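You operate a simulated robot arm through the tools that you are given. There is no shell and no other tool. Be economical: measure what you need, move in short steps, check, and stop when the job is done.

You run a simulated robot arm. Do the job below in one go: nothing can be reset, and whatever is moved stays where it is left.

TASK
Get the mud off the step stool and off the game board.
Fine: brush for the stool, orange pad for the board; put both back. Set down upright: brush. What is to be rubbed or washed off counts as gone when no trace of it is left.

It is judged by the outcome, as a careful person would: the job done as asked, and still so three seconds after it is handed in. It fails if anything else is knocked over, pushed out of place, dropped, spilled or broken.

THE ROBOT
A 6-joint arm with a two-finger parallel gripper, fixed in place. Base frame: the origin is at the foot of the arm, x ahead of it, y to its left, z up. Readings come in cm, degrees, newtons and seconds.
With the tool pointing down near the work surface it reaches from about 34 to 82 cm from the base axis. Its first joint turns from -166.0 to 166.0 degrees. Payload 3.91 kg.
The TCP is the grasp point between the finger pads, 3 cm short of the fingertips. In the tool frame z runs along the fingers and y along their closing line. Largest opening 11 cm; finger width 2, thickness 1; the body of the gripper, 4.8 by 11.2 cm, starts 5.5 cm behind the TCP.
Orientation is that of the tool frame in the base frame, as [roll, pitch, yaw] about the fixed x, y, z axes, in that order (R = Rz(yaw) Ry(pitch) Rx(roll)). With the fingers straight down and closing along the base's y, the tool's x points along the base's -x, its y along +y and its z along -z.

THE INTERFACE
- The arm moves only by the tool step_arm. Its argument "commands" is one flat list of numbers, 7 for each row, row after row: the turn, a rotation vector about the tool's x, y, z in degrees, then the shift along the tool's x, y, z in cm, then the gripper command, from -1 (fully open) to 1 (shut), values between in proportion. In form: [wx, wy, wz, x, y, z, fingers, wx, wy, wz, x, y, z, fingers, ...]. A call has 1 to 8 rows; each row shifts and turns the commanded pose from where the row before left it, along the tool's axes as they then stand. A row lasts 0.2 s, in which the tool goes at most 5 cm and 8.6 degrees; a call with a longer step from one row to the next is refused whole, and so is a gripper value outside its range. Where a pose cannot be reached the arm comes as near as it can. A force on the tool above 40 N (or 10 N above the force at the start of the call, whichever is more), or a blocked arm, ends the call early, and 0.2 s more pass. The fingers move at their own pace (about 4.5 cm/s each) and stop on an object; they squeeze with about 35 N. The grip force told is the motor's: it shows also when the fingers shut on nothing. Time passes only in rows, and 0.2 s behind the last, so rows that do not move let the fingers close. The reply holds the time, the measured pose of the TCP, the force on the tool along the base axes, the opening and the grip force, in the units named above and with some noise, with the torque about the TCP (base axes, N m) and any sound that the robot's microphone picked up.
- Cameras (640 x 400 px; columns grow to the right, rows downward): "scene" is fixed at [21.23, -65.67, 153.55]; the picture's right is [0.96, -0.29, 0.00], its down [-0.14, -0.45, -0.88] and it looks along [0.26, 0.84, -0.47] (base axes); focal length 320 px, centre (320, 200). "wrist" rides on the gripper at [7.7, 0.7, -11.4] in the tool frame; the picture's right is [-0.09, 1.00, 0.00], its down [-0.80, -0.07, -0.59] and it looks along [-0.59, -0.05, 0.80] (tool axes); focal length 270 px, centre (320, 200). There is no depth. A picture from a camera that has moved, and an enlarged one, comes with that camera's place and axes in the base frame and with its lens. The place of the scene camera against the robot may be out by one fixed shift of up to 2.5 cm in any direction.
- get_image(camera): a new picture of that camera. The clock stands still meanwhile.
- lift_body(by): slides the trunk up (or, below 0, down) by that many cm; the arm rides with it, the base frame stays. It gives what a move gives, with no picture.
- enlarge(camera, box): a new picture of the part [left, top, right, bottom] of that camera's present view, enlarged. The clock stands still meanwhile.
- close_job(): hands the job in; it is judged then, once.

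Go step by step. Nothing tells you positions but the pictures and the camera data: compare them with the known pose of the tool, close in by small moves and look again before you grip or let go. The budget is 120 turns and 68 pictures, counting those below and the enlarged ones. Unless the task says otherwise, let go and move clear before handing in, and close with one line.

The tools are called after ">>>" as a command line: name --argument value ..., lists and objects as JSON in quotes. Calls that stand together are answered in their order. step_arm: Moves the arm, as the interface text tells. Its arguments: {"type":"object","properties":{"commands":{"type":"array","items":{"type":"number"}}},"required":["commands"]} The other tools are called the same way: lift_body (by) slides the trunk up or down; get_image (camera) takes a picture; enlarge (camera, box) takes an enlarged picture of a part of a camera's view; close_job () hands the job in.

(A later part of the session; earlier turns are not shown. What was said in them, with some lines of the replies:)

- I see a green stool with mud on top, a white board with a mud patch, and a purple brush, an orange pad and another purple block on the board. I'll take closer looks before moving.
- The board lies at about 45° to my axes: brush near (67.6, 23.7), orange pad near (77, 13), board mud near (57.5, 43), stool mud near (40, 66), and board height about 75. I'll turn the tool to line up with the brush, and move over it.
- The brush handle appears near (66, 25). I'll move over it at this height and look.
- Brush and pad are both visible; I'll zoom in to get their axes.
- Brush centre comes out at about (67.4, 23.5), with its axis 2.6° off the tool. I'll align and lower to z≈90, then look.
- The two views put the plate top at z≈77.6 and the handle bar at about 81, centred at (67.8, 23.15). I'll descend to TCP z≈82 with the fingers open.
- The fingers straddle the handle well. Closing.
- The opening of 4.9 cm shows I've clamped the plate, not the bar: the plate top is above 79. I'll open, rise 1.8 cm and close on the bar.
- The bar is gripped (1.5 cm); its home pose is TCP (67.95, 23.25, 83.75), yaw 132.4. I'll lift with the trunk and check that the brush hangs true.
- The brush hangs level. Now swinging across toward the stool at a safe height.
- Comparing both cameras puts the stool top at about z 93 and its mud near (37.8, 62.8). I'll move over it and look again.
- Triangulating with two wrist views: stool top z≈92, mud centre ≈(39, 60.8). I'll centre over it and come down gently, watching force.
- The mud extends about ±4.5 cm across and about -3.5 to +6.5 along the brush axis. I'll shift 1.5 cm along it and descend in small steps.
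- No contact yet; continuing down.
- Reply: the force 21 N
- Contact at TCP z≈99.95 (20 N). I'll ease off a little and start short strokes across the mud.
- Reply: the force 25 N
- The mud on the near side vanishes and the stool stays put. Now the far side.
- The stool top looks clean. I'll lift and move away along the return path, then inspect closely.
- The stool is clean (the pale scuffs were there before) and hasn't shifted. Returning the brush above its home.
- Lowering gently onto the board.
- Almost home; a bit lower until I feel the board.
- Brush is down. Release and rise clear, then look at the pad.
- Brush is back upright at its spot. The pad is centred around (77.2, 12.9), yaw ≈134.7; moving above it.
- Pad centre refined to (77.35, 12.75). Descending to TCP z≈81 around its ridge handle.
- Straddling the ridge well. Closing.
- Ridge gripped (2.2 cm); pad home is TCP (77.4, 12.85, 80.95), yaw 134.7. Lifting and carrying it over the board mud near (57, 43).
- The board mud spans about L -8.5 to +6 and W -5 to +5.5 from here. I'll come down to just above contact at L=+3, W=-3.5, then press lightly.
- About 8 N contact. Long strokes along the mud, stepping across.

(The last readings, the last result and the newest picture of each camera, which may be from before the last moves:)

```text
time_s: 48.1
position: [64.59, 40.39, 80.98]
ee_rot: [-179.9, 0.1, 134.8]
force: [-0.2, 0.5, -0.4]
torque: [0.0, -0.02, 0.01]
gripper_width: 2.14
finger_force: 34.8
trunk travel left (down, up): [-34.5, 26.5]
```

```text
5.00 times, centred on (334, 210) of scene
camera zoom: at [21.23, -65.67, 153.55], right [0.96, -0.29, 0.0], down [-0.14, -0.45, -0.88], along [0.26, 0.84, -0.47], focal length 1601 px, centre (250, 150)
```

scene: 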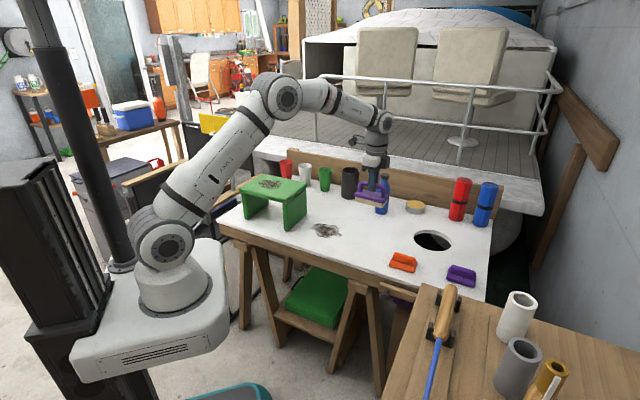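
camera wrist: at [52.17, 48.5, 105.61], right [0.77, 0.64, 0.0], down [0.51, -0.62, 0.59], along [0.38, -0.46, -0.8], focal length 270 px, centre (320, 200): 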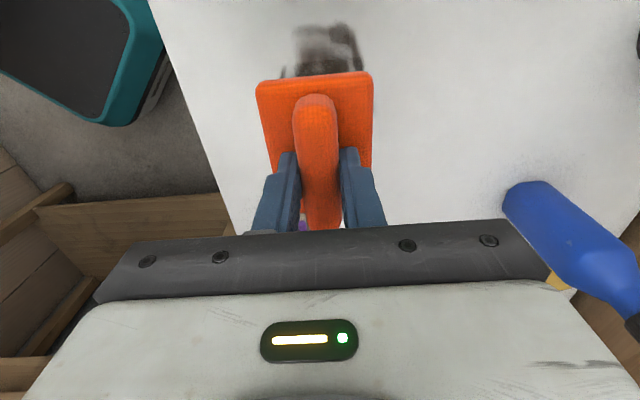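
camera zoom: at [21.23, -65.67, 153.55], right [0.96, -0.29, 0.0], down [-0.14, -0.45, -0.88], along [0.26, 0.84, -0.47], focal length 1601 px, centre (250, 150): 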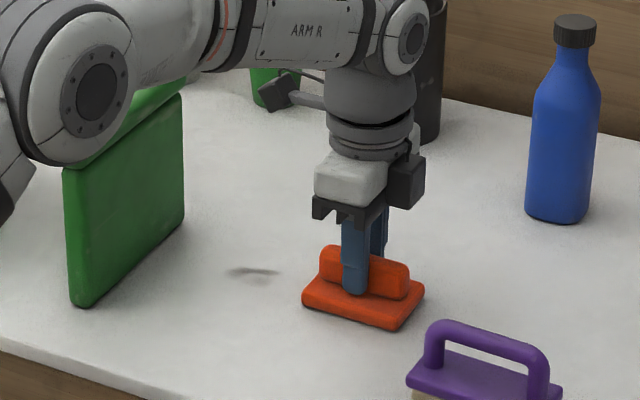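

One streak remains at the far-left, and I lost contact at this strip. I'll press 0.2 cm more and stroke back along it.

>>> step_arm --commands '[0, 0, 0, 1.6, 0, 0.2, 1, 0, 0, 0, 1.6, 0, 0, 1, 0, 0, 0, 1.6, 0, 0, 1, 0, 0, 0, 1.6, 0, 0, 1, 0, 0, 0, 1.6, 0, 0, 1, 0, 0, 0, 1.6, 0, 0, 1]'

>>> step_arm --commands '[0, 0, 0, 0.7, 0.7, 0, 1, 0, 0, 0, 0.7, 0.7, 0, 1, 0, 0, 0, -1.4, 0, 0, 1, 0, 0, 0, -1.4, 0, 0, 1]'

>>> enlarge --camera "scene" --box '[270, 170, 398, 250]'

```text
time_s: 49.5
position: [57.86, 47.46, 80.83]
ee_rot: [-180.0, 0.0, 134.7]
force: [1.0, 0.2, 8.6]
torque: [-0.17, -0.13, 0.09]
gripper_width: 2.13
finger_force: 35.0
trunk travel left (down, up): [-34.5, 26.5]
```

```text
time_s: 50.5
position: [59.58, 47.59, 80.91]
ee_rot: [179.7, 0.0, 134.8]
force: [-6.2, 8.0, 24.4]
torque: [0.28, 0.47, -0.11]
gripper_width: 2.12
finger_force: 34.7
trunk travel left (down, up): [-34.5, 26.5]
```

```text
5.00 times, centred on (334, 210) of scene
camera zoom: at [21.23, -65.67, 153.55], right [0.96, -0.29, 0.0], down [-0.14, -0.45, -0.88], along [0.26, 0.84, -0.47], focal length 1601 px, centre (250, 150)
```

zoom: 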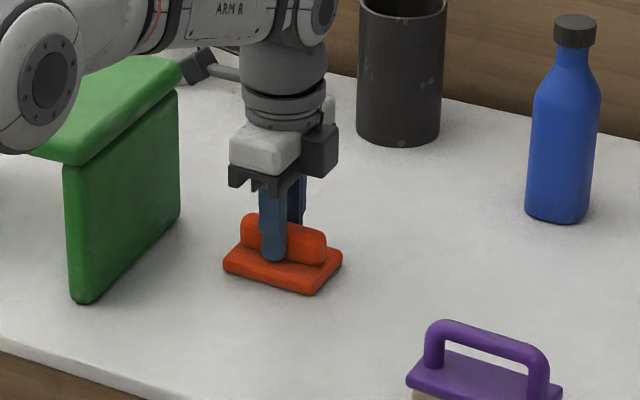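

The mud looks gone, but the forearm is close to the stool; I need to check that it isn't touching before going further.

>>> enlarge --camera "scene" --box '[210, 150, 370, 250]'

>>> get_image --camera "scene"

```text
4.00 times, centred on (290, 200) of scene
camera zoom: at [21.23, -65.67, 153.55], right [0.96, -0.29, 0.0], down [-0.14, -0.45, -0.88], along [0.26, 0.84, -0.47], focal length 1281 px, centre (440, 200)
```

zoom: 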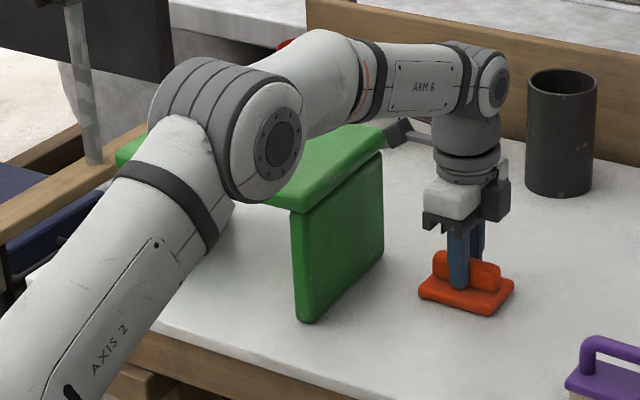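

```text
30 pictures are left
```

scene: 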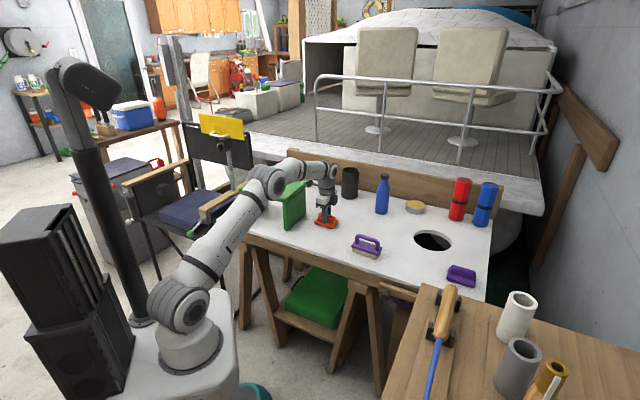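

The stool's corner seems to have shifted by about a pixel, so the forearm may be touching it. I'll raise straight up with the trunk to break any contact and measure.

>>> lift_body --by 16

>>> step_arm --commands '[0, 0, 0, -4.5, -0.9, 0, 1, 0, 0, 0, -4.5, -0.9, 0, 1, 0, 0, 0, -4.5, -0.9, 0, 1, 0, 0, 0, -4.5, -0.9, 0, 1, 0, 0, 0, -4.5, -0.9, 0, 1]'

>>> enlarge --camera "scene" --box '[210, 150, 370, 250]'

```text
time_s: 52.3
position: [59.76, 47.5, 96.57]
ee_rot: [-180.0, 0.1, 134.7]
force: [-0.2, -0.1, -0.5]
torque: [-0.01, 0.02, 0.03]
gripper_width: 2.14
finger_force: 35.2
trunk travel left (down, up): [-50.5, 10.5]
```

```text
time_s: 53.5
position: [72.49, 28.21, 96.86]
ee_rot: [180.0, 0.1, 134.8]
force: [-1.2, -0.4, -0.7]
torque: [-0.02, 0.04, 0.0]
gripper_width: 2.13
finger_force: 35.2
trunk travel left (down, up): [-50.5, 10.5]
```

```text
4.00 times, centred on (290, 200) of scene
camera zoom: at [21.23, -65.67, 153.55], right [0.96, -0.29, 0.0], down [-0.14, -0.45, -0.88], along [0.26, 0.84, -0.47], focal length 1281 px, centre (440, 200)
```

zoom: 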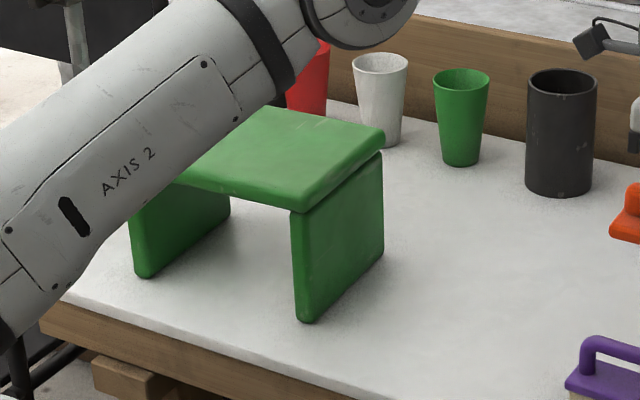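

The far side of the stool shifted by under half a centimetre, which is negligible, and it stands firm. Now I'll inspect the board where the mud was.

>>> enlarge --camera "scene" --box '[285, 200, 365, 250]'

>>> get_image --camera "wrist"

```text
8.00 times, centred on (325, 225) of scene
camera zoom: at [21.23, -65.67, 153.55], right [0.96, -0.29, 0.0], down [-0.14, -0.45, -0.88], along [0.26, 0.84, -0.47], focal length 2561 px, centre (280, 0)
```

zoom: 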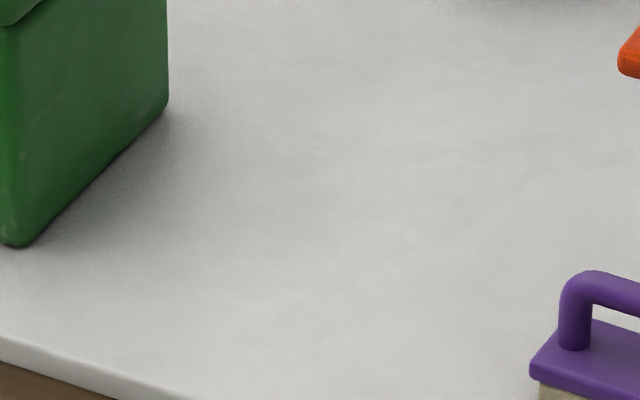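

```text
27 pictures are left
camera wrist: at [67.54, 34.0, 108.38], right [0.77, 0.64, 0.0], down [0.51, -0.62, 0.59], along [0.38, -0.46, -0.8], focal length 270 px, centre (320, 200)
```

wrist: 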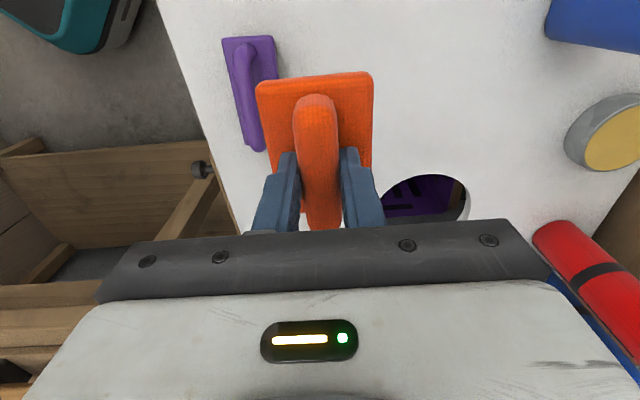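

The board looks spotless from the scene camera. I'll take one closer wrist look at the spot from the side, staying high, before putting the pad back.

>>> step_arm --commands '[0, 0, 0, 0, 0, -4, 1, 0, 0, 0, 4.2, -1.6, 0, 1, 0, 0, 0, 4.2, -1.6, 0, 1, 0, 0, 0, 4.2, -1.6, 0, 1, 0, 0, 0, 4.2, -1.6, 0, 1, 0, 0, 0, 4.2, -1.6, 0, 1]'

>>> get_image --camera "wrist"

```text
time_s: 54.9
position: [51.58, 37.72, 100.7]
ee_rot: [180.0, 0.0, 134.7]
force: [0.3, -0.3, -0.2]
torque: [0.0, 0.0, 0.03]
gripper_width: 2.14
finger_force: 34.8
trunk travel left (down, up): [-50.5, 10.5]
```

```text
26 pictures are left
camera wrist: at [46.62, 43.54, 111.98], right [0.77, 0.64, 0.0], down [0.51, -0.62, 0.59], along [0.38, -0.46, -0.8], focal length 270 px, centre (320, 200)
```

wrist: 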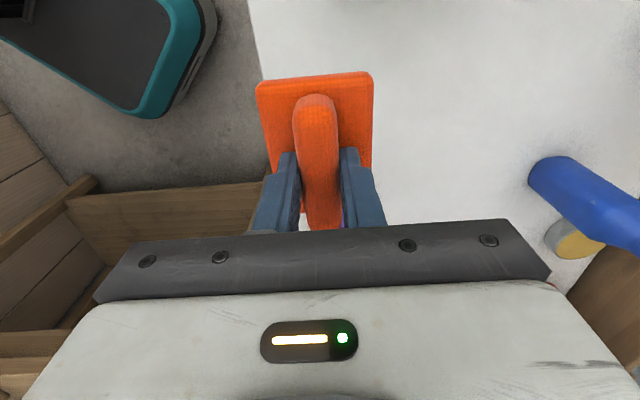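

>>> enlarge --camera "wrist" --box '[330, 0, 560, 180]'

```text
2.22 times, centred on (445, 90) of wrist
camera zoom: at [46.62, 43.54, 111.98], right [0.77, 0.64, 0.0], down [0.51, -0.62, 0.59], along [0.38, -0.46, -0.8], focal length 601 px, centre (42, 444)
```

zoom: 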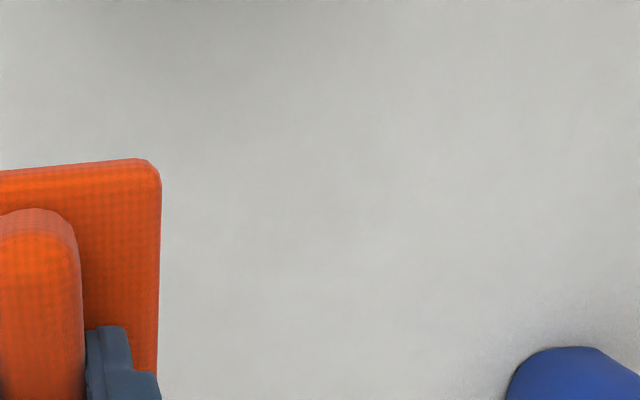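

No trace remains. Carrying the pad back over its home.

>>> step_arm --commands '[0, 0, 0, -4.48, 0.11, 0, 1, 0, 0, 0, -4.48, 0.11, 0, 1, 0, 0, 0, -4.48, 0.11, 0, 1, 0, 0, 0, -4.48, 0.11, 0, 1, 0, 0, 0, -4.48, 0.11, 0, 1, 0, 0, 0, -4.48, 0.11, 0, 1, 0, 0, 0, -4.48, 0.11, 0, 1, 0, 0, 0, -4.48, 0.11, 0, 1]'

>>> lift_body --by -16

```text
time_s: 56.7
position: [77.77, 12.62, 100.18]
ee_rot: [-179.9, -0.1, 134.8]
force: [0.7, 0.4, 0.0]
torque: [0.04, 0.03, 0.0]
gripper_width: 2.14
finger_force: 34.9
trunk travel left (down, up): [-50.5, 10.5]
```

```text
time_s: 58.5
position: [77.62, 12.81, 84.28]
ee_rot: [180.0, 0.0, 134.7]
force: [-0.4, -0.3, -0.5]
torque: [0.01, -0.02, -0.01]
gripper_width: 2.15
finger_force: 35.3
trunk travel left (down, up): [-34.5, 26.5]
```

>>> step_arm --commands '[0, 0, 0, 0.18, -0.1, 1.5, 1, 0, 0, 0, 0, 0, 1.2, 1, 0, 0, 0, 0, 0, 0.4, 1, 0, 0, 0, 0, 0, 0, 1]'

>>> step_arm --commands '[0, 0, 0, 0, 0, 0.15, 1, 0, 0, 0, 0, 0, 0, 1]'

>>> enlarge --camera "scene" --box '[360, 225, 440, 275]'

```text
time_s: 59.5
position: [77.56, 12.86, 81.31]
ee_rot: [-180.0, 0.0, 134.7]
force: [0.5, 0.4, -1.0]
torque: [0.03, 0.03, 0.0]
gripper_width: 2.14
finger_force: 34.9
trunk travel left (down, up): [-34.5, 26.5]
```

```text
time_s: 60.1
position: [77.45, 12.9, 81.15]
ee_rot: [179.9, 0.0, 134.7]
force: [-0.6, 0.5, -0.6]
torque: [-0.01, 0.02, 0.02]
gripper_width: 2.1
finger_force: 34.7
trunk travel left (down, up): [-34.5, 26.5]
```

```text
8.00 times, centred on (400, 250) of scene
camera zoom: at [21.23, -65.67, 153.55], right [0.96, -0.29, 0.0], down [-0.14, -0.45, -0.88], along [0.26, 0.84, -0.47], focal length 2561 px, centre (-320, -200)
```

zoom: 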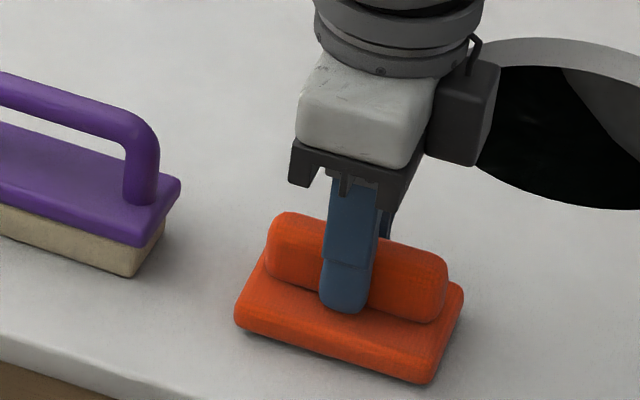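

The pad is just above its spot; lowering until it touches.

>>> step_arm --commands '[0, 0, 0, 0, 0, 0.15, 1, 0, 0, 0, 0, 0, 0.07, 1, 0, 0, 0, 0, 0, 0, 1]'

```text
time_s: 60.9
position: [77.39, 12.83, 80.91]
ee_rot: [-180.0, 0.0, 134.8]
force: [0.1, 0.8, 1.6]
torque: [-0.05, 0.0, 0.01]
gripper_width: 2.14
finger_force: 35.0
trunk travel left (down, up): [-34.5, 26.5]
```

Contact felt; releasing and rising clear.

>>> step_arm --commands '[0, 0, 0, 0, 0, 0, 0.2, 0, 0, 0, 0, 0, 0, 0.2, 0, 0, 0, 0, 0, -1.5, 0.2, 0, 0, 0, 0, 0, -4, 0, 0, 0, 0, 0, 0, -4.5, -0.5, 0, 0, 0, 0, 0, -4.5, -1, 0, 0, 0, 0, 0, -4.5, -1]'

>>> get_image --camera "scene"

>>> enlarge --camera "scene" --box '[330, 210, 490, 310]'

>>> enlarge --camera "scene" --box '[210, 150, 370, 250]'

```text
time_s: 62.5
position: [76.52, 12.58, 99.83]
ee_rot: [-180.0, 0.0, 134.8]
force: [-1.1, -0.5, 1.3]
torque: [0.02, -0.03, -0.01]
gripper_width: 10.97
finger_force: 0.0
out of reach, approached as far as the arm can: row 7
trunk travel left (down, up): [-34.5, 26.5]
```

```text
23 pictures are left
```

scene: 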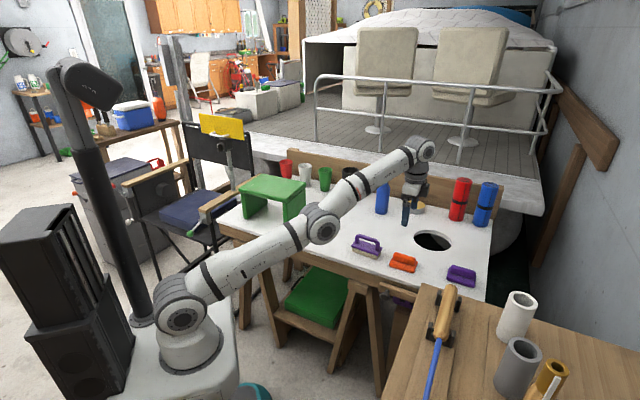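

```text
4.00 times, centred on (410, 260) of scene
camera zoom: at [21.23, -65.67, 153.55], right [0.96, -0.29, 0.0], down [-0.14, -0.45, -0.88], along [0.26, 0.84, -0.47], focal length 1281 px, centre (-40, -40)
```

zoom: 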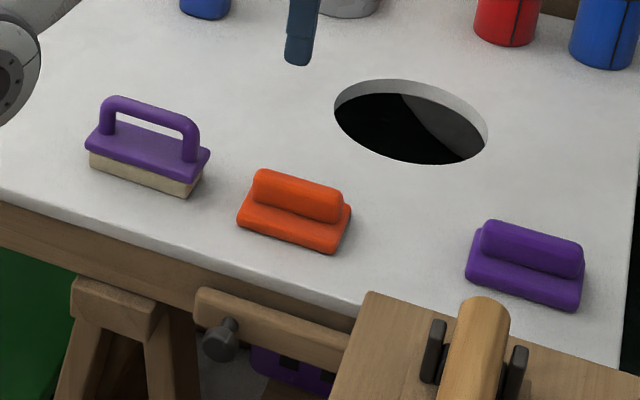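

```text
4.00 times, centred on (290, 200) of scene
camera zoom: at [21.23, -65.67, 153.55], right [0.96, -0.29, 0.0], down [-0.14, -0.45, -0.88], along [0.26, 0.84, -0.47], focal length 1281 px, centre (440, 200)
```

zoom: 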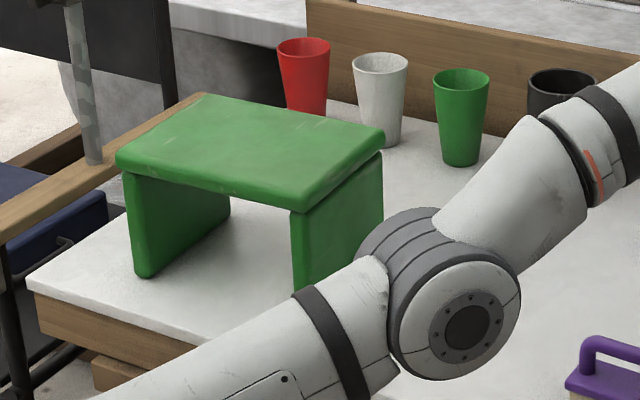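

The stool and board are clean, and the brush (upright) and orange pad are back on their spots. The gripper is empty and clear, so I'm handing in.

>>> close_job

```text
The job is handed in.
```

I got the mud off the step stool with the brush and off the game board with the orange pad, then put both back in place with the brush upright; the far side of the stool shifted by about half a centimetre along the way, and I left it there.
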